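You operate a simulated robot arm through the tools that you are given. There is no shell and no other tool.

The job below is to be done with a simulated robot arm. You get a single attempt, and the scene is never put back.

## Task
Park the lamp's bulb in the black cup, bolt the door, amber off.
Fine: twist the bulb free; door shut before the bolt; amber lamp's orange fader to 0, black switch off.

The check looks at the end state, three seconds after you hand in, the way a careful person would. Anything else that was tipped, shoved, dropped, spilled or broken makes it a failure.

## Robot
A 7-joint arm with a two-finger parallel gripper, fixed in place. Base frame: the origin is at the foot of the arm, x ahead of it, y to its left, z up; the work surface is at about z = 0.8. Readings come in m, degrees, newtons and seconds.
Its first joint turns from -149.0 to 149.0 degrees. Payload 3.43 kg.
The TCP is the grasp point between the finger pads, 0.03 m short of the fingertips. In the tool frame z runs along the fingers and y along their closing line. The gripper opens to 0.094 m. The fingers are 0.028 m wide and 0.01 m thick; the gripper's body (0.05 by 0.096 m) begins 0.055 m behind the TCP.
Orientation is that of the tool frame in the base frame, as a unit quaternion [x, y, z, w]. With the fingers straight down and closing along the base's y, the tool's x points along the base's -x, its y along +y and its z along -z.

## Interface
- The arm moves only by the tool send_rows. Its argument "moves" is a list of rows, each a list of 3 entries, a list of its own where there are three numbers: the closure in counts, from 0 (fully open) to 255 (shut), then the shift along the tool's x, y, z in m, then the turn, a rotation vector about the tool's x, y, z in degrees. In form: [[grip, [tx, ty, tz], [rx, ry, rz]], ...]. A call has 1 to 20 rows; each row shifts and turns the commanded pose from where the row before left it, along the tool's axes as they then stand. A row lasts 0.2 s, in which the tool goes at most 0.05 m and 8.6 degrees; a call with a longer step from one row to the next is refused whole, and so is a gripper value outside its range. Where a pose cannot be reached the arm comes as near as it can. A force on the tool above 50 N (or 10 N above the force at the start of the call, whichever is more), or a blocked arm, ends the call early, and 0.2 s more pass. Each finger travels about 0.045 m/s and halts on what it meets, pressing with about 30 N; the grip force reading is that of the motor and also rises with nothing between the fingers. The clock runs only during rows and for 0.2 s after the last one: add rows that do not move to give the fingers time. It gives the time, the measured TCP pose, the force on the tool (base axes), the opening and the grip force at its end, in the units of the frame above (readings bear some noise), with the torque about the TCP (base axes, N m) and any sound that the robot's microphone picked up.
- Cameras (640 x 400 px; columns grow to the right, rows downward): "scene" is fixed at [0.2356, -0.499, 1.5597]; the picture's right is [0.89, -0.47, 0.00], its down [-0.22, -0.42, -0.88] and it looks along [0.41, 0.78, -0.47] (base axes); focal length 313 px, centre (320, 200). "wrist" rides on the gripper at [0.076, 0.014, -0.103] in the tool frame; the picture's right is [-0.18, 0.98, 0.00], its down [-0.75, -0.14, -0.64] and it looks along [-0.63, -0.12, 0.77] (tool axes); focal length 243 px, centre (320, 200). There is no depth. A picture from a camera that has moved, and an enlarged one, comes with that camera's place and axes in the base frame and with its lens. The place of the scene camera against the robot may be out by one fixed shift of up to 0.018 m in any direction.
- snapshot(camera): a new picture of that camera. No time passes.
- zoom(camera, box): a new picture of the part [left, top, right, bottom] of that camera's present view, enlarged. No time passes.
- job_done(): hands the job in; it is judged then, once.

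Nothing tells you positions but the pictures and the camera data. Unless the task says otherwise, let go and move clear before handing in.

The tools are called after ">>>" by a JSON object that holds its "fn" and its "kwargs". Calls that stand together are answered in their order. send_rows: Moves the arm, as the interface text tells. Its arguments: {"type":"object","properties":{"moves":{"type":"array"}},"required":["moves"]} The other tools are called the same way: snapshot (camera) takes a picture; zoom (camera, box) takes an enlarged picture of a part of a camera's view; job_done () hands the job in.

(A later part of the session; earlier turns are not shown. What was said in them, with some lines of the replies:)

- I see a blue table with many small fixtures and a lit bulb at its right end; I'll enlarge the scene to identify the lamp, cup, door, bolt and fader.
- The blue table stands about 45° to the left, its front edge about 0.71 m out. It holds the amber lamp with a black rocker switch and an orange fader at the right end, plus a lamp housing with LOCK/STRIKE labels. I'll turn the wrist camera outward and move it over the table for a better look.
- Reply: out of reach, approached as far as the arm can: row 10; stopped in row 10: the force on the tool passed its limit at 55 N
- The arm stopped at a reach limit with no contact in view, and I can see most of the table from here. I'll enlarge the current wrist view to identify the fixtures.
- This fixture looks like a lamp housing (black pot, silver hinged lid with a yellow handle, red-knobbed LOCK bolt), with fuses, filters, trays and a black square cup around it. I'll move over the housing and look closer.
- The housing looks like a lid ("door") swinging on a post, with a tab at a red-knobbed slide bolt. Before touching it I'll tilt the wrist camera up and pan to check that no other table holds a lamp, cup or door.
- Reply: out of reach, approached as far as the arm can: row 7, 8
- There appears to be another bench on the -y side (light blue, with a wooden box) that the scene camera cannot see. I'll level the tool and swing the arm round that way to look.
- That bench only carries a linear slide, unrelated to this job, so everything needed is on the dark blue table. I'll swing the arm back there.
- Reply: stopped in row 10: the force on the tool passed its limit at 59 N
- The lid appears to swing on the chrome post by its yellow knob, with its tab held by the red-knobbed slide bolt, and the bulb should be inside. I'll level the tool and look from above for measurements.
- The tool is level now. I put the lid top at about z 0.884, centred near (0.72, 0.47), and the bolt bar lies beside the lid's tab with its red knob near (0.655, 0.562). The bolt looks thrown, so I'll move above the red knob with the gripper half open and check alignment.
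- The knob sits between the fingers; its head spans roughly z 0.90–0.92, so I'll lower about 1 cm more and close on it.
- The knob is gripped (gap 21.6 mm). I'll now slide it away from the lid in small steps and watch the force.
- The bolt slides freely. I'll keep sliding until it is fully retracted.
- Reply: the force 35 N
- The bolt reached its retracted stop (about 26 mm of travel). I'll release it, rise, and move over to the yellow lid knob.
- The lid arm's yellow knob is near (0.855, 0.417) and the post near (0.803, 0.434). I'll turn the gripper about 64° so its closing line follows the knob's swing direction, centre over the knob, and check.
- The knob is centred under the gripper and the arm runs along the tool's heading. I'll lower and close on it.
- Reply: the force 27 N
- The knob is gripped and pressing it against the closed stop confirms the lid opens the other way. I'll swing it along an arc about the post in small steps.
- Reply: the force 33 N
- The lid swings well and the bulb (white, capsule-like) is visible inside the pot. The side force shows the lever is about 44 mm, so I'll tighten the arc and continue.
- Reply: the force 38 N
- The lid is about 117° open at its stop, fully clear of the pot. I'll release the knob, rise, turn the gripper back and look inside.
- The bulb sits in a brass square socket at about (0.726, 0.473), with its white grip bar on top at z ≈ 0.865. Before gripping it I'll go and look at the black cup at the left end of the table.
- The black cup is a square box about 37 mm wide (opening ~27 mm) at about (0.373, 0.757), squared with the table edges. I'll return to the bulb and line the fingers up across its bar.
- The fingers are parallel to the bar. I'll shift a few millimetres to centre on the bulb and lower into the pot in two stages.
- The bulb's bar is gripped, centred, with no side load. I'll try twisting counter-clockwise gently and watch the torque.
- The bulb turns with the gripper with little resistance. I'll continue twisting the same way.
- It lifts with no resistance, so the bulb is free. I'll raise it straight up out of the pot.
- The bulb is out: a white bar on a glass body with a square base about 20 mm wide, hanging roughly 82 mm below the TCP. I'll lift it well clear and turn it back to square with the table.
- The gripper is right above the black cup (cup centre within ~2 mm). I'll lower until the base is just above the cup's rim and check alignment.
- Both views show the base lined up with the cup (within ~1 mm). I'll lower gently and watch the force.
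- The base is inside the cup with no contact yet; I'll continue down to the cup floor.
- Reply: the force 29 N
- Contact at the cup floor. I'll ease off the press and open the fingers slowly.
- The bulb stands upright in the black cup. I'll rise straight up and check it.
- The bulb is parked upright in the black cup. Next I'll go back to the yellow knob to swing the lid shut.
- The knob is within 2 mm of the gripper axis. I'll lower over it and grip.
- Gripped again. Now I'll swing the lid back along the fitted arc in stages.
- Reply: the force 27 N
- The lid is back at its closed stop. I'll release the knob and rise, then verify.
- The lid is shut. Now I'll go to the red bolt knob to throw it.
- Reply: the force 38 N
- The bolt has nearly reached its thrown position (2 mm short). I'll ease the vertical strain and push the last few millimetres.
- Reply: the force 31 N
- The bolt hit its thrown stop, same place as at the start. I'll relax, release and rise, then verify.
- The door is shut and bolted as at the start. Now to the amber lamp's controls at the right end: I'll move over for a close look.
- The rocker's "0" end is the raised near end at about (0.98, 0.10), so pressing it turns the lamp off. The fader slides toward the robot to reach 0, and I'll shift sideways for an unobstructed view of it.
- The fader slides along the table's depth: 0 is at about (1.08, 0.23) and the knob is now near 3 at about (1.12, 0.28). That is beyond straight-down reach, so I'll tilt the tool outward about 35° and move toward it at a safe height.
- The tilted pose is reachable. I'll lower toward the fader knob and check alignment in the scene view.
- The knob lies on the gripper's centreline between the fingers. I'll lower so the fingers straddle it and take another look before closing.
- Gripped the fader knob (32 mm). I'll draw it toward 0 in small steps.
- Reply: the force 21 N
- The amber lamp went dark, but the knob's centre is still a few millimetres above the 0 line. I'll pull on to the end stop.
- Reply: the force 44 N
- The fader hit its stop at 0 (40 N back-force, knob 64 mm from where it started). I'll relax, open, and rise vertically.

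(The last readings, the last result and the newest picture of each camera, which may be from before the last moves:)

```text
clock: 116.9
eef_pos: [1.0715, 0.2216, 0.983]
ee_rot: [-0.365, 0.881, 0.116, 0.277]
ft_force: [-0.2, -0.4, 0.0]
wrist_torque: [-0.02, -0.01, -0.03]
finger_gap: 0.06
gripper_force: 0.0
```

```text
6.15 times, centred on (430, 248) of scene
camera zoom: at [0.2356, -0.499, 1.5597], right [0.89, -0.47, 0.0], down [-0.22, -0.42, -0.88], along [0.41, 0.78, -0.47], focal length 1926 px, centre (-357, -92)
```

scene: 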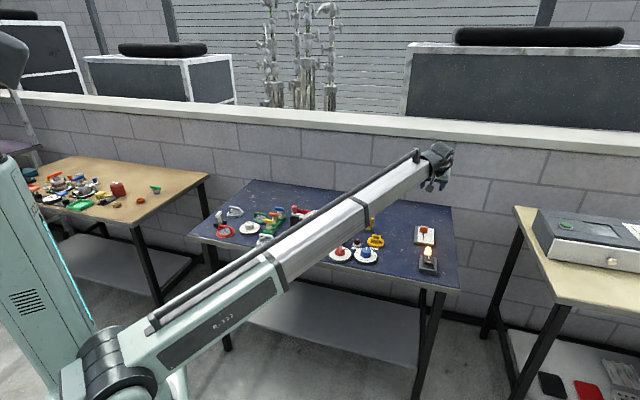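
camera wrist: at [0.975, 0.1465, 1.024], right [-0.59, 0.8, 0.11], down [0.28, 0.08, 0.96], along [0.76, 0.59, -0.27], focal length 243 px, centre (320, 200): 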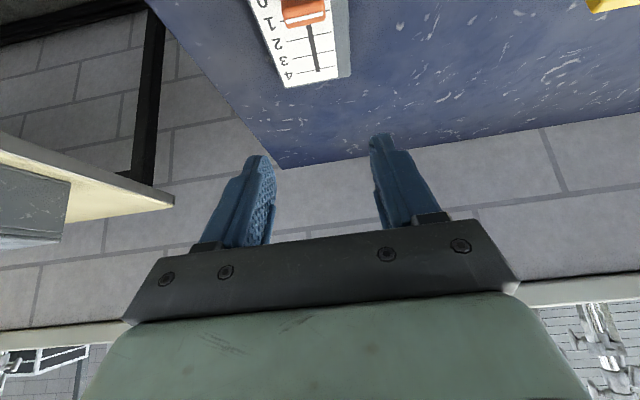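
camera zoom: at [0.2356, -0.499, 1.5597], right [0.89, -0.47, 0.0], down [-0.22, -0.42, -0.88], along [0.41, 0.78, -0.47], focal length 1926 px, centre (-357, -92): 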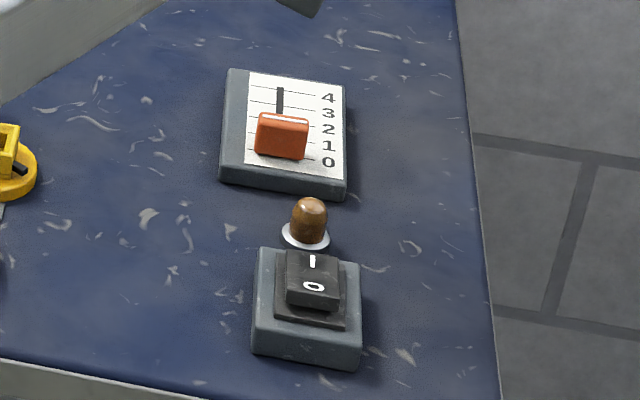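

The fader sits at 0 and the lamp is dark. Next I'll close the fingers, reduce the tilt to 20° and position over the raised "0" end of the rocker.

>>> {"fn": "send_rows", "kwargs": {"moves": [[180, [0, 0, 0], [0, 7.5, 0]], [255, [0, 0, 0], [0, 7.5, 0]], [255, [0.0349, -0.0045, -0.0127], [0, 0, 0]], [255, [0.0349, -0.0045, -0.0127], [0, 0, 0]], [255, [0.0349, -0.0045, -0.0127], [0, 0, 0]], [255, [0.0349, -0.0045, -0.0127], [0, 0, 0]], [255, [0.012, 0, 0.0329], [0, 0, 0]], [255, [0, 0, 0], [0, 0, 0]]]}}

>>> {"fn": "snapshot", "kwargs": {"camera": "wrist"}}

>>> {"fn": "zoom", "kwargs": {"camera": "wrist", "box": [220, 20, 420, 180]}}

>>> {"fn": "zoom", "kwargs": {"camera": "scene", "box": [395, 195, 465, 285]}}

```text
clock: 118.7
eef_pos: [0.9797, 0.1048, 0.9496]
ee_rot: [-0.377, 0.91, 0.067, 0.16]
ft_force: [0.0, -0.2, -0.3]
wrist_torque: [0.02, -0.02, -0.04]
finger_gap: 0.0001
gripper_force: 30.5
```

```text
taken
camera wrist: at [0.8928, 0.0396, 1.0197], right [-0.57, 0.82, 0.06], down [0.45, 0.25, 0.86], along [0.69, 0.52, -0.5], focal length 243 px, centre (320, 200)
```

wrist: 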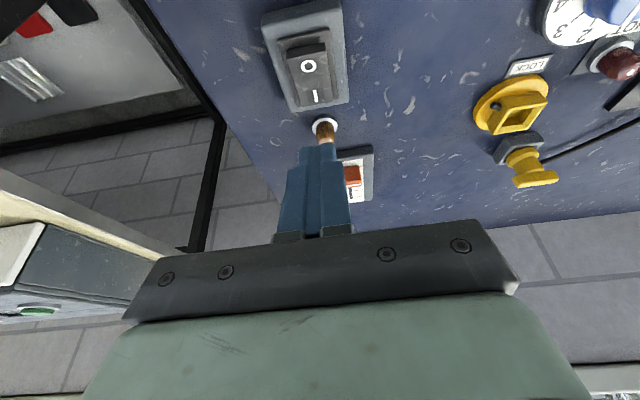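

```text
2.50 times, centred on (320, 100) of wrist
camera zoom: at [0.8928, 0.0396, 1.0197], right [-0.57, 0.82, 0.06], down [0.45, 0.25, 0.86], along [0.69, 0.52, -0.5], focal length 606 px, centre (320, 450)
```

zoom: 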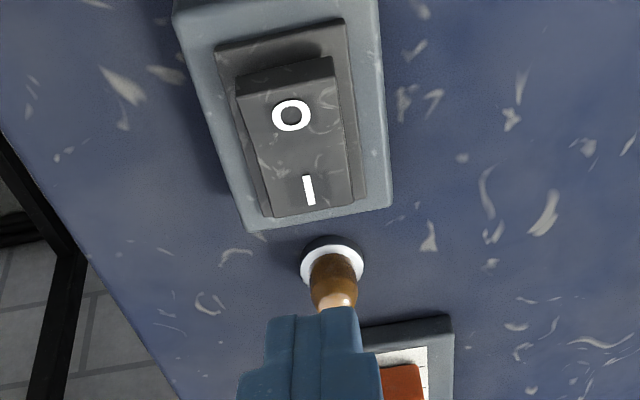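

```text
4.44 times, centred on (430, 240) of scene
camera zoom: at [0.2356, -0.499, 1.5597], right [0.89, -0.47, 0.0], down [-0.22, -0.42, -0.88], along [0.41, 0.78, -0.47], focal length 1391 px, centre (-169, 22)
```

zoom: 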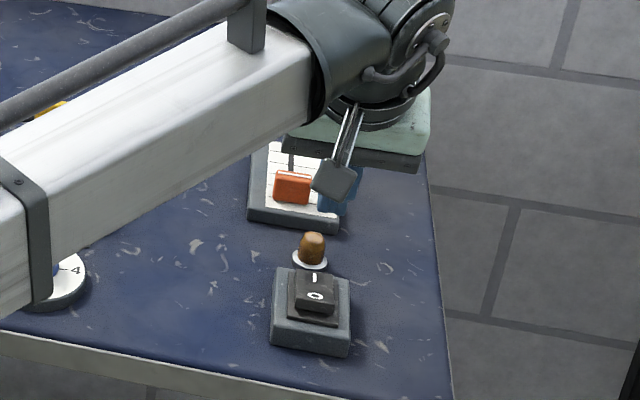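

The closed fingertips are lined up with the "0" mark. I'll lower to just above it, then press in small steps.

>>> {"fn": "send_rows", "kwargs": {"moves": [[255, [0.011, -0.0005, 0.0304], [0, 0, 0]], [255, [0.011, 0, 0.0304], [0, 0, 0]], [255, [0, 0, 0], [0, 0, 0]]]}}

>>> {"fn": "snapshot", "kwargs": {"camera": "wrist"}}

>>> {"fn": "zoom", "kwargs": {"camera": "scene", "box": [395, 195, 465, 285]}}

```text
clock: 119.5
eef_pos: [0.9815, 0.1029, 0.8835]
ee_rot: [-0.377, 0.91, 0.067, 0.16]
ft_force: [0.8, -0.3, -0.7]
wrist_torque: [0.03, 0.02, -0.01]
finger_gap: 0.0
gripper_force: 30.1
```

```text
taken
camera wrist: at [0.8945, 0.0377, 0.955], right [-0.57, 0.82, 0.06], down [0.45, 0.25, 0.86], along [0.69, 0.52, -0.5], focal length 243 px, centre (320, 200)
```

wrist: 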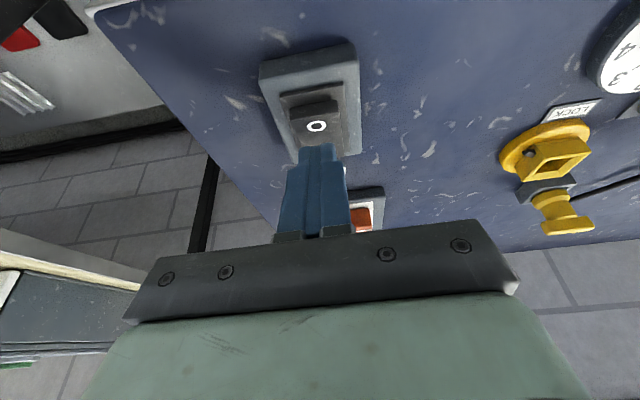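

```text
4.44 times, centred on (430, 240) of scene
camera zoom: at [0.2356, -0.499, 1.5597], right [0.89, -0.47, 0.0], down [-0.22, -0.42, -0.88], along [0.41, 0.78, -0.47], focal length 1391 px, centre (-169, 22)
```

zoom: 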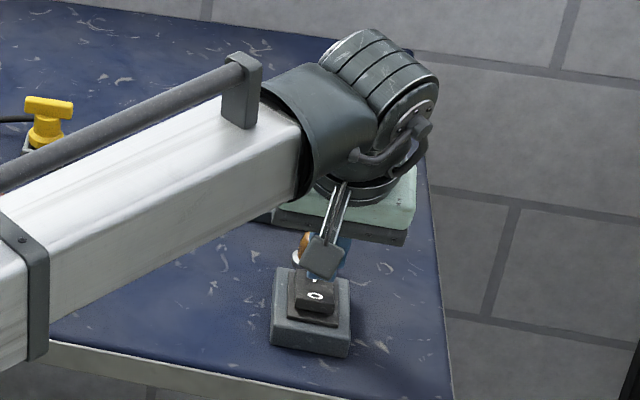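

>>> {"fn": "send_rows", "kwargs": {"moves": [[255, [0.0014, 0, 0.0038], [0, 0, 0]], [255, [0.0014, 0, 0.0038], [0, 0, 0]], [255, [0.0014, 0, 0.0038], [0, 0, 0]], [255, [0.0014, 0, 0.0038], [0, 0, 0]], [255, [0, 0, 0], [0, 0, 0]]]}}

>>> {"fn": "snapshot", "kwargs": {"camera": "wrist"}}

>>> {"fn": "zoom", "kwargs": {"camera": "wrist", "box": [240, 20, 400, 160]}}

```text
clock: 120.7
eef_pos: [0.9811, 0.1039, 0.8682]
ee_rot: [-0.378, 0.909, 0.068, 0.16]
ft_force: [-0.1, -0.1, 0.7]
wrist_torque: [-0.01, 0.01, 0.01]
finger_gap: 0.0
gripper_force: 30.0
```

```text
taken
camera wrist: at [0.8949, 0.0395, 0.939], right [-0.57, 0.82, 0.06], down [0.45, 0.25, 0.86], along [0.69, 0.52, -0.5], focal length 243 px, centre (320, 200)
```

wrist: 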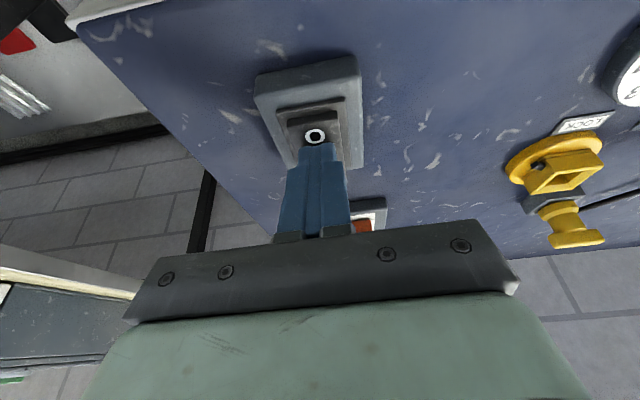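

```text
2.86 times, centred on (320, 90) of wrist
camera zoom: at [0.8949, 0.0395, 0.939], right [-0.57, 0.82, 0.06], down [0.45, 0.25, 0.86], along [0.69, 0.52, -0.5], focal length 693 px, centre (320, 514)
```

zoom: 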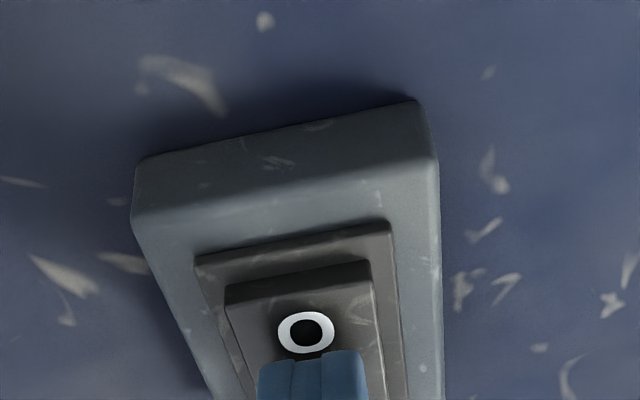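

>>> {"fn": "send_rows", "kwargs": {"moves": [[255, [0.0038, 0, -0.0014], [0, 0, 0]], [255, [0.001, 0, 0.0028], [0, 0, 0]], [255, [0.001, 0, 0.0028], [0, 0, 0]], [255, [0, 0, 0], [0, 0, 0]]]}}

>>> {"fn": "zoom", "kwargs": {"camera": "wrist", "box": [240, 20, 400, 160]}}

>>> {"fn": "zoom", "kwargs": {"camera": "scene", "box": [405, 225, 455, 285]}}

```text
clock: 121.7
eef_pos: [0.9799, 0.1008, 0.8666]
ee_rot: [-0.377, 0.91, 0.066, 0.161]
ft_force: [-6.7, -5.1, 42.8]
wrist_torque: [-0.24, 0.31, -0.08]
finger_gap: 0.0
gripper_force: 30.1
```

```text
2.86 times, centred on (320, 90) of wrist
camera zoom: at [0.8924, 0.0362, 0.9372], right [-0.57, 0.82, 0.06], down [0.44, 0.24, 0.86], along [0.69, 0.52, -0.5], focal length 693 px, centre (320, 514)
```

zoom: 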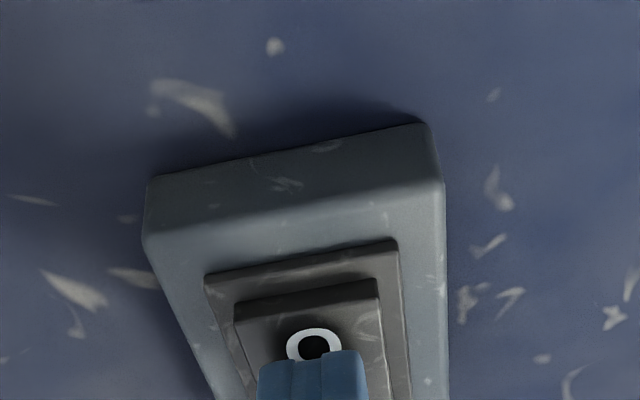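

```text
6.67 times, centred on (430, 255) of scene
camera zoom: at [0.2356, -0.499, 1.5597], right [0.89, -0.47, 0.0], down [-0.22, -0.42, -0.88], along [0.41, 0.78, -0.47], focal length 2087 px, centre (-413, -167)
```

zoom: 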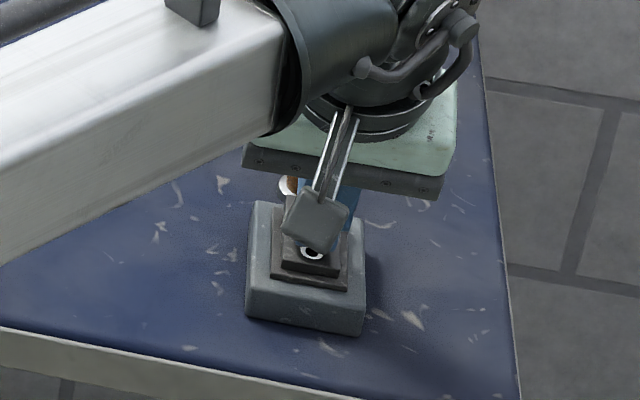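

>>> {"fn": "send_rows", "kwargs": {"moves": [[255, [-0.0068, 0, -0.0188], [0, 0, 0]], [255, [-0.0068, 0, -0.0188], [0, 0, 0]], [255, [0, 0, 0], [0, 0, 0]]]}}

>>> {"fn": "snapshot", "kwargs": {"camera": "wrist"}}

>>> {"fn": "zoom", "kwargs": {"camera": "wrist", "box": [240, 20, 400, 160]}}

>>> {"fn": "zoom", "kwargs": {"camera": "scene", "box": [405, 225, 455, 285]}}

```text
clock: 122.5
eef_pos: [0.9787, 0.1009, 0.9028]
ee_rot: [-0.377, 0.91, 0.068, 0.16]
ft_force: [0.6, 0.4, 0.2]
wrist_torque: [-0.01, -0.02, -0.02]
finger_gap: 0.0
gripper_force: 29.8
```

```text
taken
camera wrist: at [0.8928, 0.0366, 0.9741], right [-0.57, 0.82, 0.06], down [0.45, 0.25, 0.86], along [0.69, 0.52, -0.51], focal length 243 px, centre (320, 200)
```

wrist: 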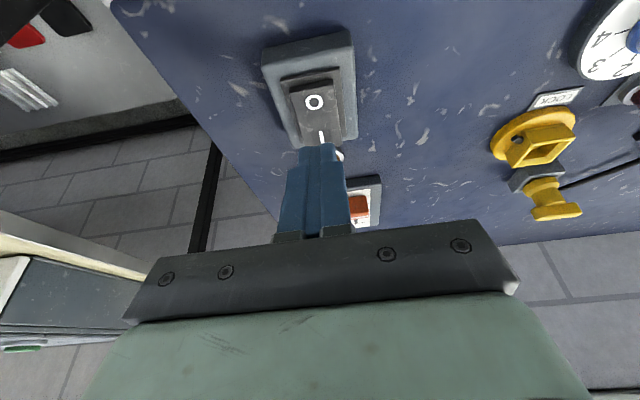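

```text
2.86 times, centred on (320, 90) of wrist
camera zoom: at [0.8928, 0.0366, 0.9741], right [-0.57, 0.82, 0.06], down [0.45, 0.25, 0.86], along [0.69, 0.52, -0.51], focal length 693 px, centre (320, 514)
```

zoom: 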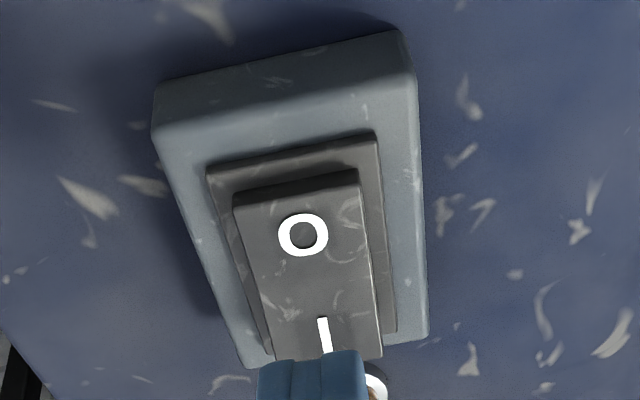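

```text
6.67 times, centred on (430, 255) of scene
camera zoom: at [0.2356, -0.499, 1.5597], right [0.89, -0.47, 0.0], down [-0.22, -0.42, -0.88], along [0.41, 0.78, -0.47], focal length 2087 px, centre (-413, -167)
```

zoom: 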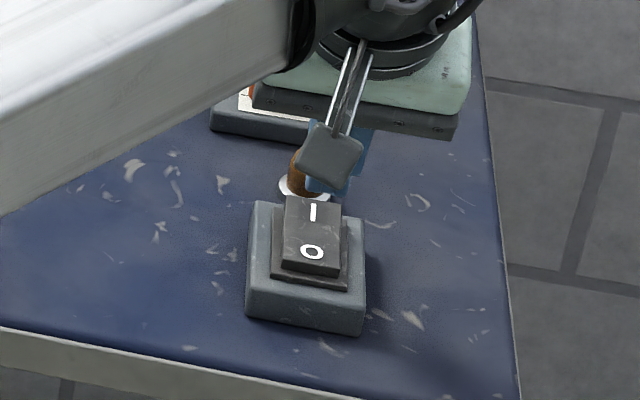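

The rocker flipped: its "0" end is now down and the "I" end raised. I'll rise, level the tool, move clear and check everything.

>>> {"fn": "send_rows", "kwargs": {"moves": [[255, [-0.0137, 0, -0.0376], [0, 0, 0]], [255, [-0.0137, 0, -0.0376], [0, 0, 0]], [255, [-0.0137, 0, -0.0376], [0, 0, 0]], [255, [0, 0, 0], [0, 6.7, 0]], [200, [0, 0, 0], [0, 6.7, 0]], [119, [0, 0, 0], [0, 6.6, 0]], [119, [0, 0.045, 0], [0, 0, 0]], [119, [0, 0.045, 0], [0, 0, 0]], [119, [0, 0.045, 0], [0, 0, 0]], [119, [0, 0, 0], [0, 0, 0]]]}}

>>> {"fn": "snapshot", "kwargs": {"camera": "wrist"}}

>>> {"fn": "snapshot", "kwargs": {"camera": "scene"}}

>>> {"fn": "zoom", "kwargs": {"camera": "scene", "box": [405, 215, 455, 280]}}

```text
clock: 124.7
eef_pos: [0.8891, 0.1945, 1.022]
ee_rot: [-0.383, 0.924, 0.001, -0.001]
ft_force: [-0.3, 1.0, -0.2]
wrist_torque: [-0.01, 0.01, -0.01]
finger_gap: 0.05
gripper_force: 0.1
```

```text
taken
camera wrist: at [0.8238, 0.1513, 1.1254], right [-0.57, 0.82, 0.0], down [0.63, 0.43, 0.64], along [0.53, 0.36, -0.77], focal length 243 px, centre (320, 200)
```

wrist: 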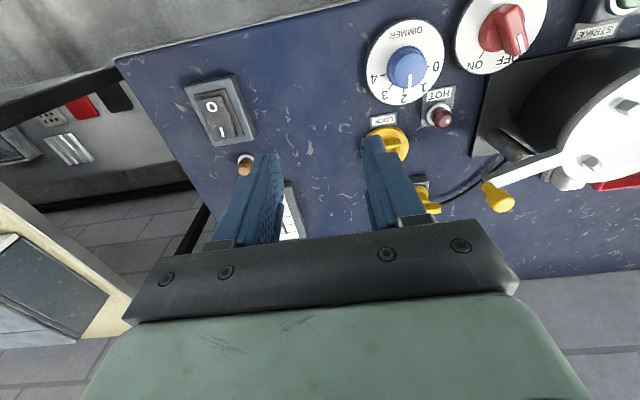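

```text
taken
```

scene: 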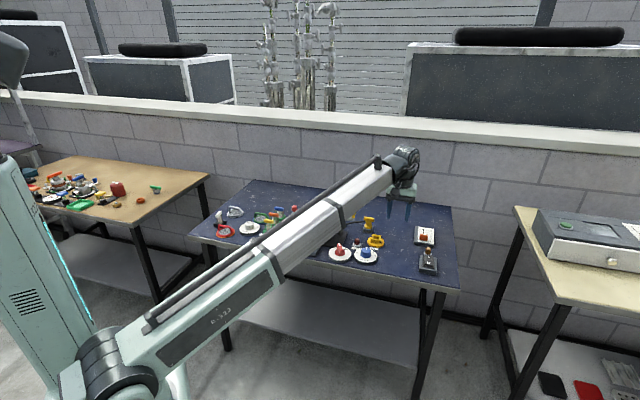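

```text
6.15 times, centred on (430, 248) of scene
camera zoom: at [0.2356, -0.499, 1.5597], right [0.89, -0.47, 0.0], down [-0.22, -0.42, -0.88], along [0.41, 0.78, -0.47], focal length 1926 px, centre (-357, -92)
```

zoom: 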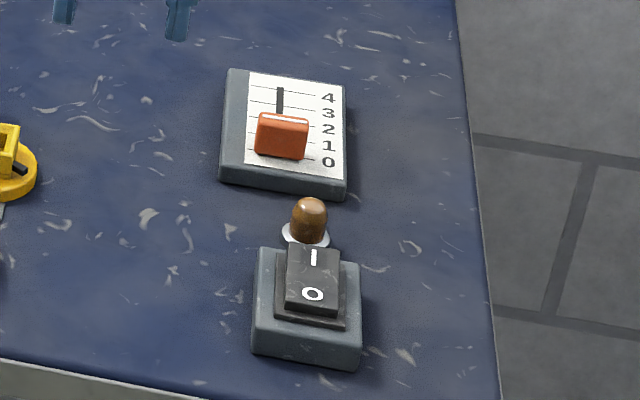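

>>> {"fn": "zoom", "kwargs": {"camera": "scene", "box": [340, 200, 400, 270]}}

>>> {"fn": "zoom", "kwargs": {"camera": "wrist", "box": [340, 0, 560, 130]}}

>>> {"fn": "zoom", "kwargs": {"camera": "wrist", "box": [170, 60, 310, 190]}}

```text
5.71 times, centred on (370, 235) of scene
camera zoom: at [0.2356, -0.499, 1.5597], right [0.89, -0.47, 0.0], down [-0.22, -0.42, -0.88], along [0.41, 0.78, -0.47], focal length 1789 px, centre (34, 0)
```

zoom: 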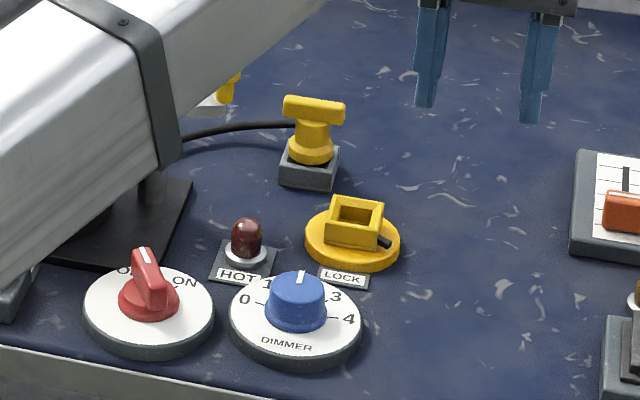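

```text
2.91 times, centred on (450, 65) of wrist
camera zoom: at [0.8238, 0.1513, 1.1254], right [-0.57, 0.82, 0.0], down [0.63, 0.43, 0.64], along [0.53, 0.36, -0.77], focal length 706 px, centre (-58, 593)
```

zoom: 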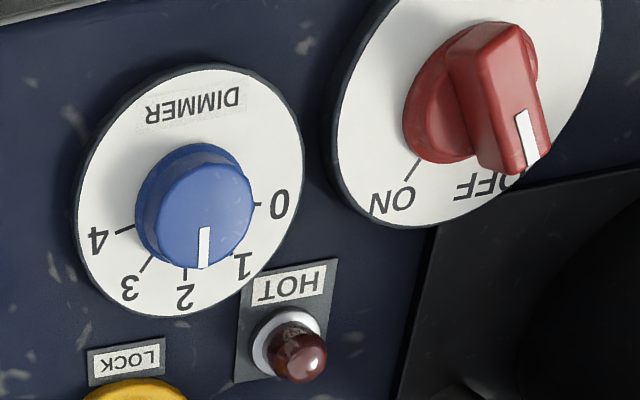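

```text
3.08 times, centred on (240, 125) of wrist
camera zoom: at [0.8238, 0.1513, 1.1254], right [-0.57, 0.82, 0.0], down [0.63, 0.43, 0.64], along [0.53, 0.36, -0.77], focal length 746 px, centre (566, 431)
```

zoom: 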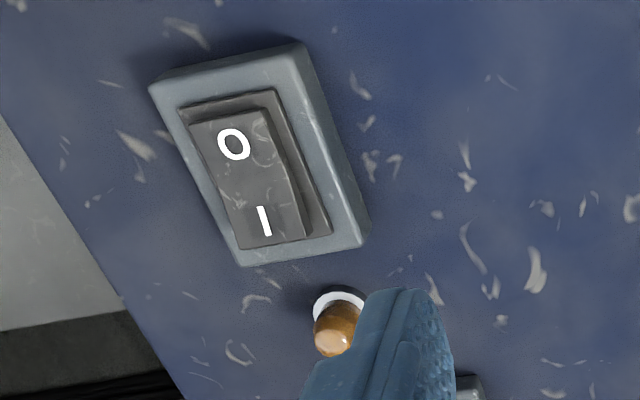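

The rocker's "0" end is down, the fader is at 0 and the amber lamp is dark; the dials nearby are unchanged. I'll do a last pass with the wrist camera over the lamp housing and the cup.

>>> {"fn": "send_rows", "kwargs": {"moves": [[119, [0, 0.045, -0.01], [0, 0, 0]], [119, [0, 0.047, -0.01], [0, 0, 0]], [119, [0, 0.047, -0.01], [0, 0, 0]], [119, [-0.01, 0.047, -0.01], [0, 0, 0]], [119, [-0.01, 0.047, -0.01], [0, 0, 0]], [119, [-0.01, 0.047, 0], [0, 0, 0]], [119, [-0.01, 0.047, 0], [0, 0, 0]], [119, [0, 0, 0], [0, 0, 0]]]}}

>>> {"fn": "snapshot", "kwargs": {"camera": "wrist"}}

>>> {"fn": "zoom", "kwargs": {"camera": "wrist", "box": [180, 0, 440, 170]}}

```text
clock: 126.5
eef_pos: [0.6784, 0.4549, 1.0716]
ee_rot: [-0.382, 0.924, 0.001, 0.0]
ft_force: [0.0, 0.5, 0.1]
wrist_torque: [-0.02, 0.03, -0.01]
finger_gap: 0.0504
gripper_force: 0.0
```

```text
taken
camera wrist: at [0.6138, 0.4106, 1.1745], right [-0.57, 0.82, 0.0], down [0.63, 0.43, 0.64], along [0.53, 0.36, -0.77], focal length 243 px, centre (320, 200)
```

wrist: 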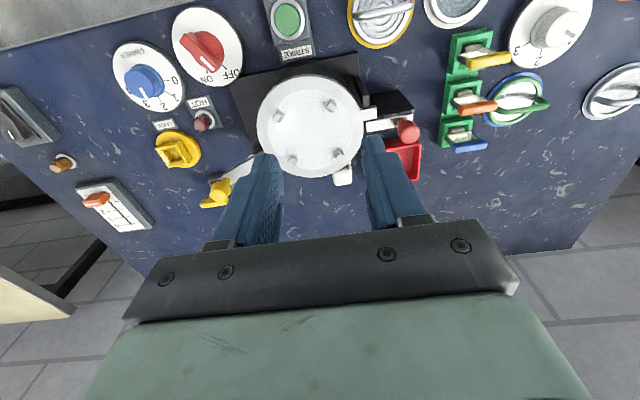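

```text
2.35 times, centred on (310, 85) of wrist
camera zoom: at [0.6138, 0.4106, 1.1745], right [-0.57, 0.82, 0.0], down [0.63, 0.43, 0.64], along [0.53, 0.36, -0.77], focal length 571 px, centre (344, 471)
```

zoom: 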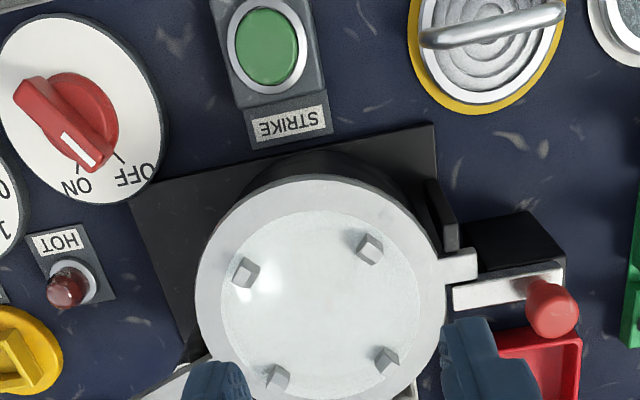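

>>> {"fn": "send_rows", "kwargs": {"moves": [[119, [0.005, 0.047, 0], [0, 0, 0]], [119, [0.005, 0.047, 0], [0, 0, 0]], [119, [0.005, 0.047, 0], [0, 0, 0]], [119, [0, 0.047, 0], [0, 0, 0]], [119, [0, 0.047, 0], [0, 0, 0]], [119, [0, 0.047, 0], [0, 0, 0]], [119, [0, 0.047, 0], [0, 0, 0]], [119, [0, 0.047, 0], [0, 0, 0]], [119, [0, 0.047, 0], [0, 0, 0]], [119, [0, 0.03, 0], [0, 0, 0]], [119, [0, 0, 0], [0, 0, 0]]]}}

>>> {"fn": "snapshot", "kwargs": {"camera": "wrist"}}

>>> {"fn": "snapshot", "kwargs": {"camera": "scene"}}

>>> {"fn": "zoom", "kwargs": {"camera": "scene", "box": [200, 180, 340, 270]}}

>>> {"fn": "zoom", "kwargs": {"camera": "scene", "box": [280, 190, 460, 290]}}

```text
clock: 128.9
eef_pos: [0.3477, 0.7662, 1.0699]
ee_rot: [-0.383, 0.924, 0.001, 0.0]
ft_force: [1.2, -0.3, -0.2]
wrist_torque: [-0.01, 0.0, 0.0]
finger_gap: 0.0501
gripper_force: 0.1
```

```text
taken
camera wrist: at [0.2841, 0.7223, 1.1736], right [-0.57, 0.82, 0.0], down [0.63, 0.43, 0.64], along [0.53, 0.36, -0.77], focal length 243 px, centre (320, 200)
```

wrist: 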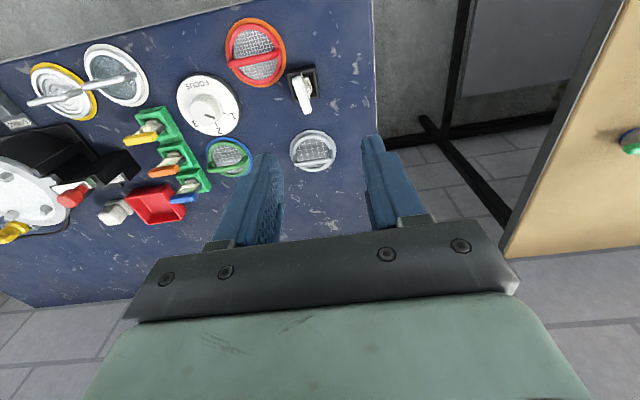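

```text
taken
```

scene: 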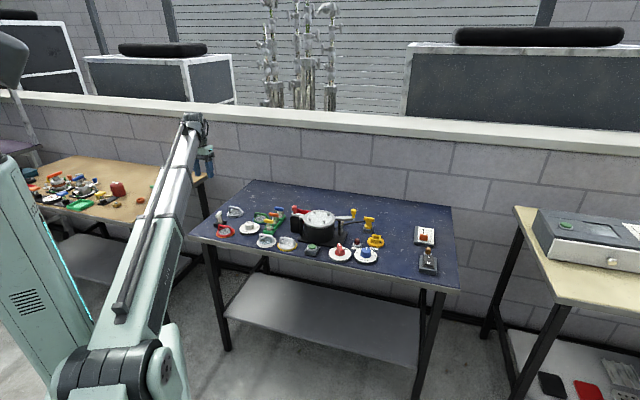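

```text
4.44 times, centred on (270, 225) of scene
camera zoom: at [0.2356, -0.499, 1.5597], right [0.89, -0.47, 0.0], down [-0.22, -0.42, -0.88], along [0.41, 0.78, -0.47], focal length 1391 px, centre (542, 89)
```

zoom: 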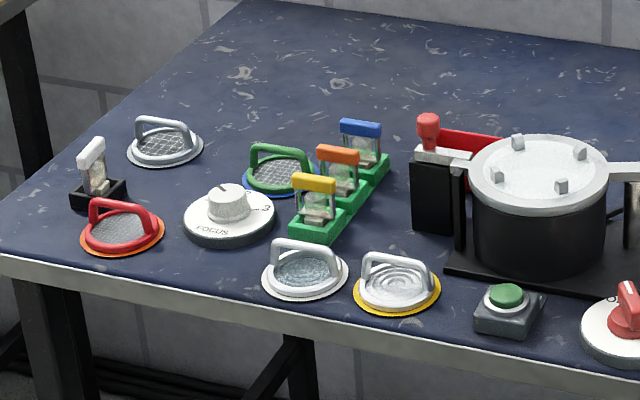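

```text
3.56 times, centred on (370, 240) of scene
camera zoom: at [0.2356, -0.499, 1.5597], right [0.89, -0.47, 0.0], down [-0.22, -0.42, -0.88], along [0.41, 0.78, -0.47], focal length 1113 px, centre (142, 58)
```

zoom: 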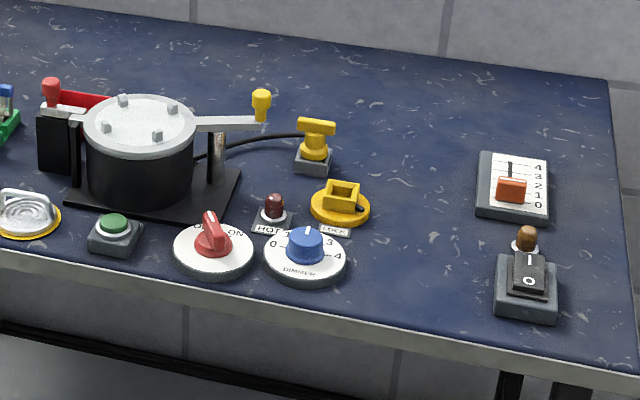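

>>> {"fn": "zoom", "kwargs": {"camera": "scene", "box": [280, 195, 360, 250]}}

>>> {"fn": "zoom", "kwargs": {"camera": "scene", "box": [200, 195, 260, 245]}}

>>> {"fn": "zoom", "kwargs": {"camera": "wrist", "box": [220, 40, 360, 140]}}

```text
7.27 times, centred on (320, 222) of scene
camera zoom: at [0.2356, -0.499, 1.5597], right [0.89, -0.47, 0.0], down [-0.22, -0.42, -0.88], along [0.41, 0.78, -0.47], focal length 2276 px, centre (320, 36)
```

zoom: 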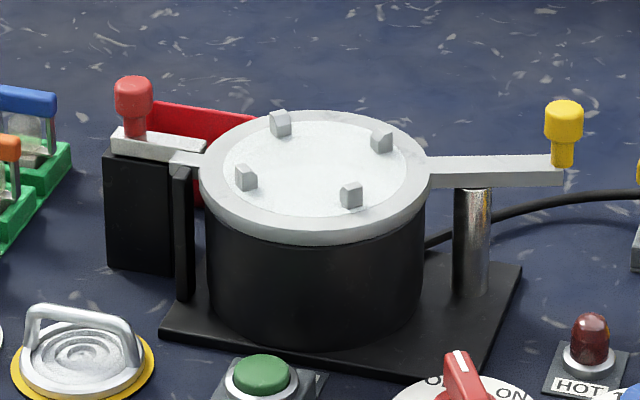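

```text
8.00 times, centred on (230, 220) of scene
camera zoom: at [0.2356, -0.499, 1.5597], right [0.89, -0.47, 0.0], down [-0.22, -0.42, -0.88], along [0.41, 0.78, -0.47], focal length 2504 px, centre (1040, 40)
```

zoom: 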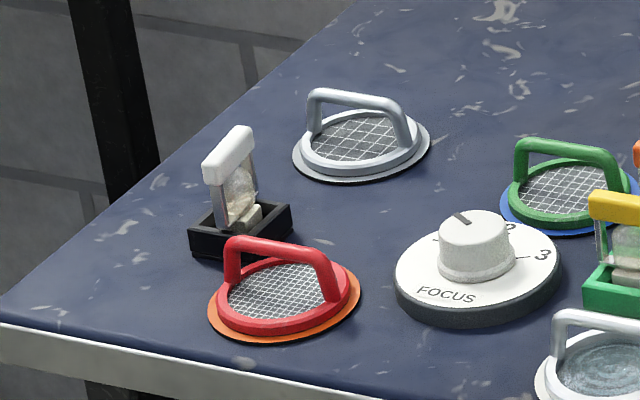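

```text
4.00 times, centred on (290, 90) of wrist
camera zoom: at [0.2841, 0.7223, 1.1736], right [-0.57, 0.82, 0.0], down [0.63, 0.43, 0.64], along [0.53, 0.36, -0.77], focal length 970 px, centre (440, 640)
```

zoom: 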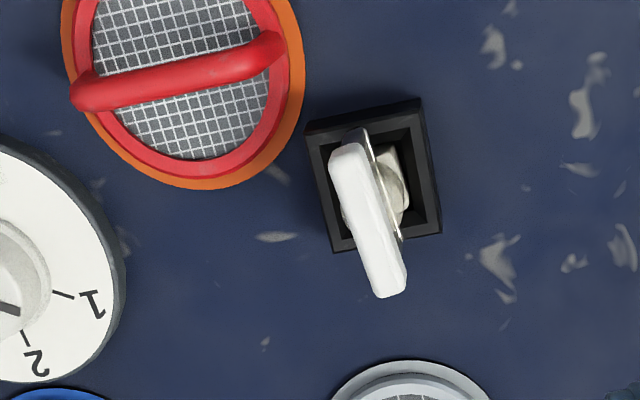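

The bulb stands in the black cup. The lid is shut with the bolt thrown, exactly as in the first pictures. The fader is at 0, the rocker is off and the amber lamp is dark. Nothing else has moved and the gripper is empty and clear, so I'm handing in.

>>> {"fn": "job_done", "kwargs": {}}

```text
The job is handed in.
```

The job is handed in, with all three parts done. In the last pictures nothing else on the table had moved, and the gripper was empty and clear.

- **Bulb:** it was inside the lamp housing, so I drew the bolt and swung the lid open. I twisted the bulb about 67° counter-clockwise until it lifted free. It now stands upright in the black cup.
- **Door:** I swung the lid back to its closed stop, then pushed the bolt fully home. Both match the pictures from the start.
- **Amber lamp:** the orange fader is against its stop at 0 and the black switch is pressed to "0". The lamp is dark.

I took the lid of the lamp housing to be "the door"; I saw no other door within the arm's reach. I left the lamp's own red ON/OFF switch as it was, since the task did not mention it.
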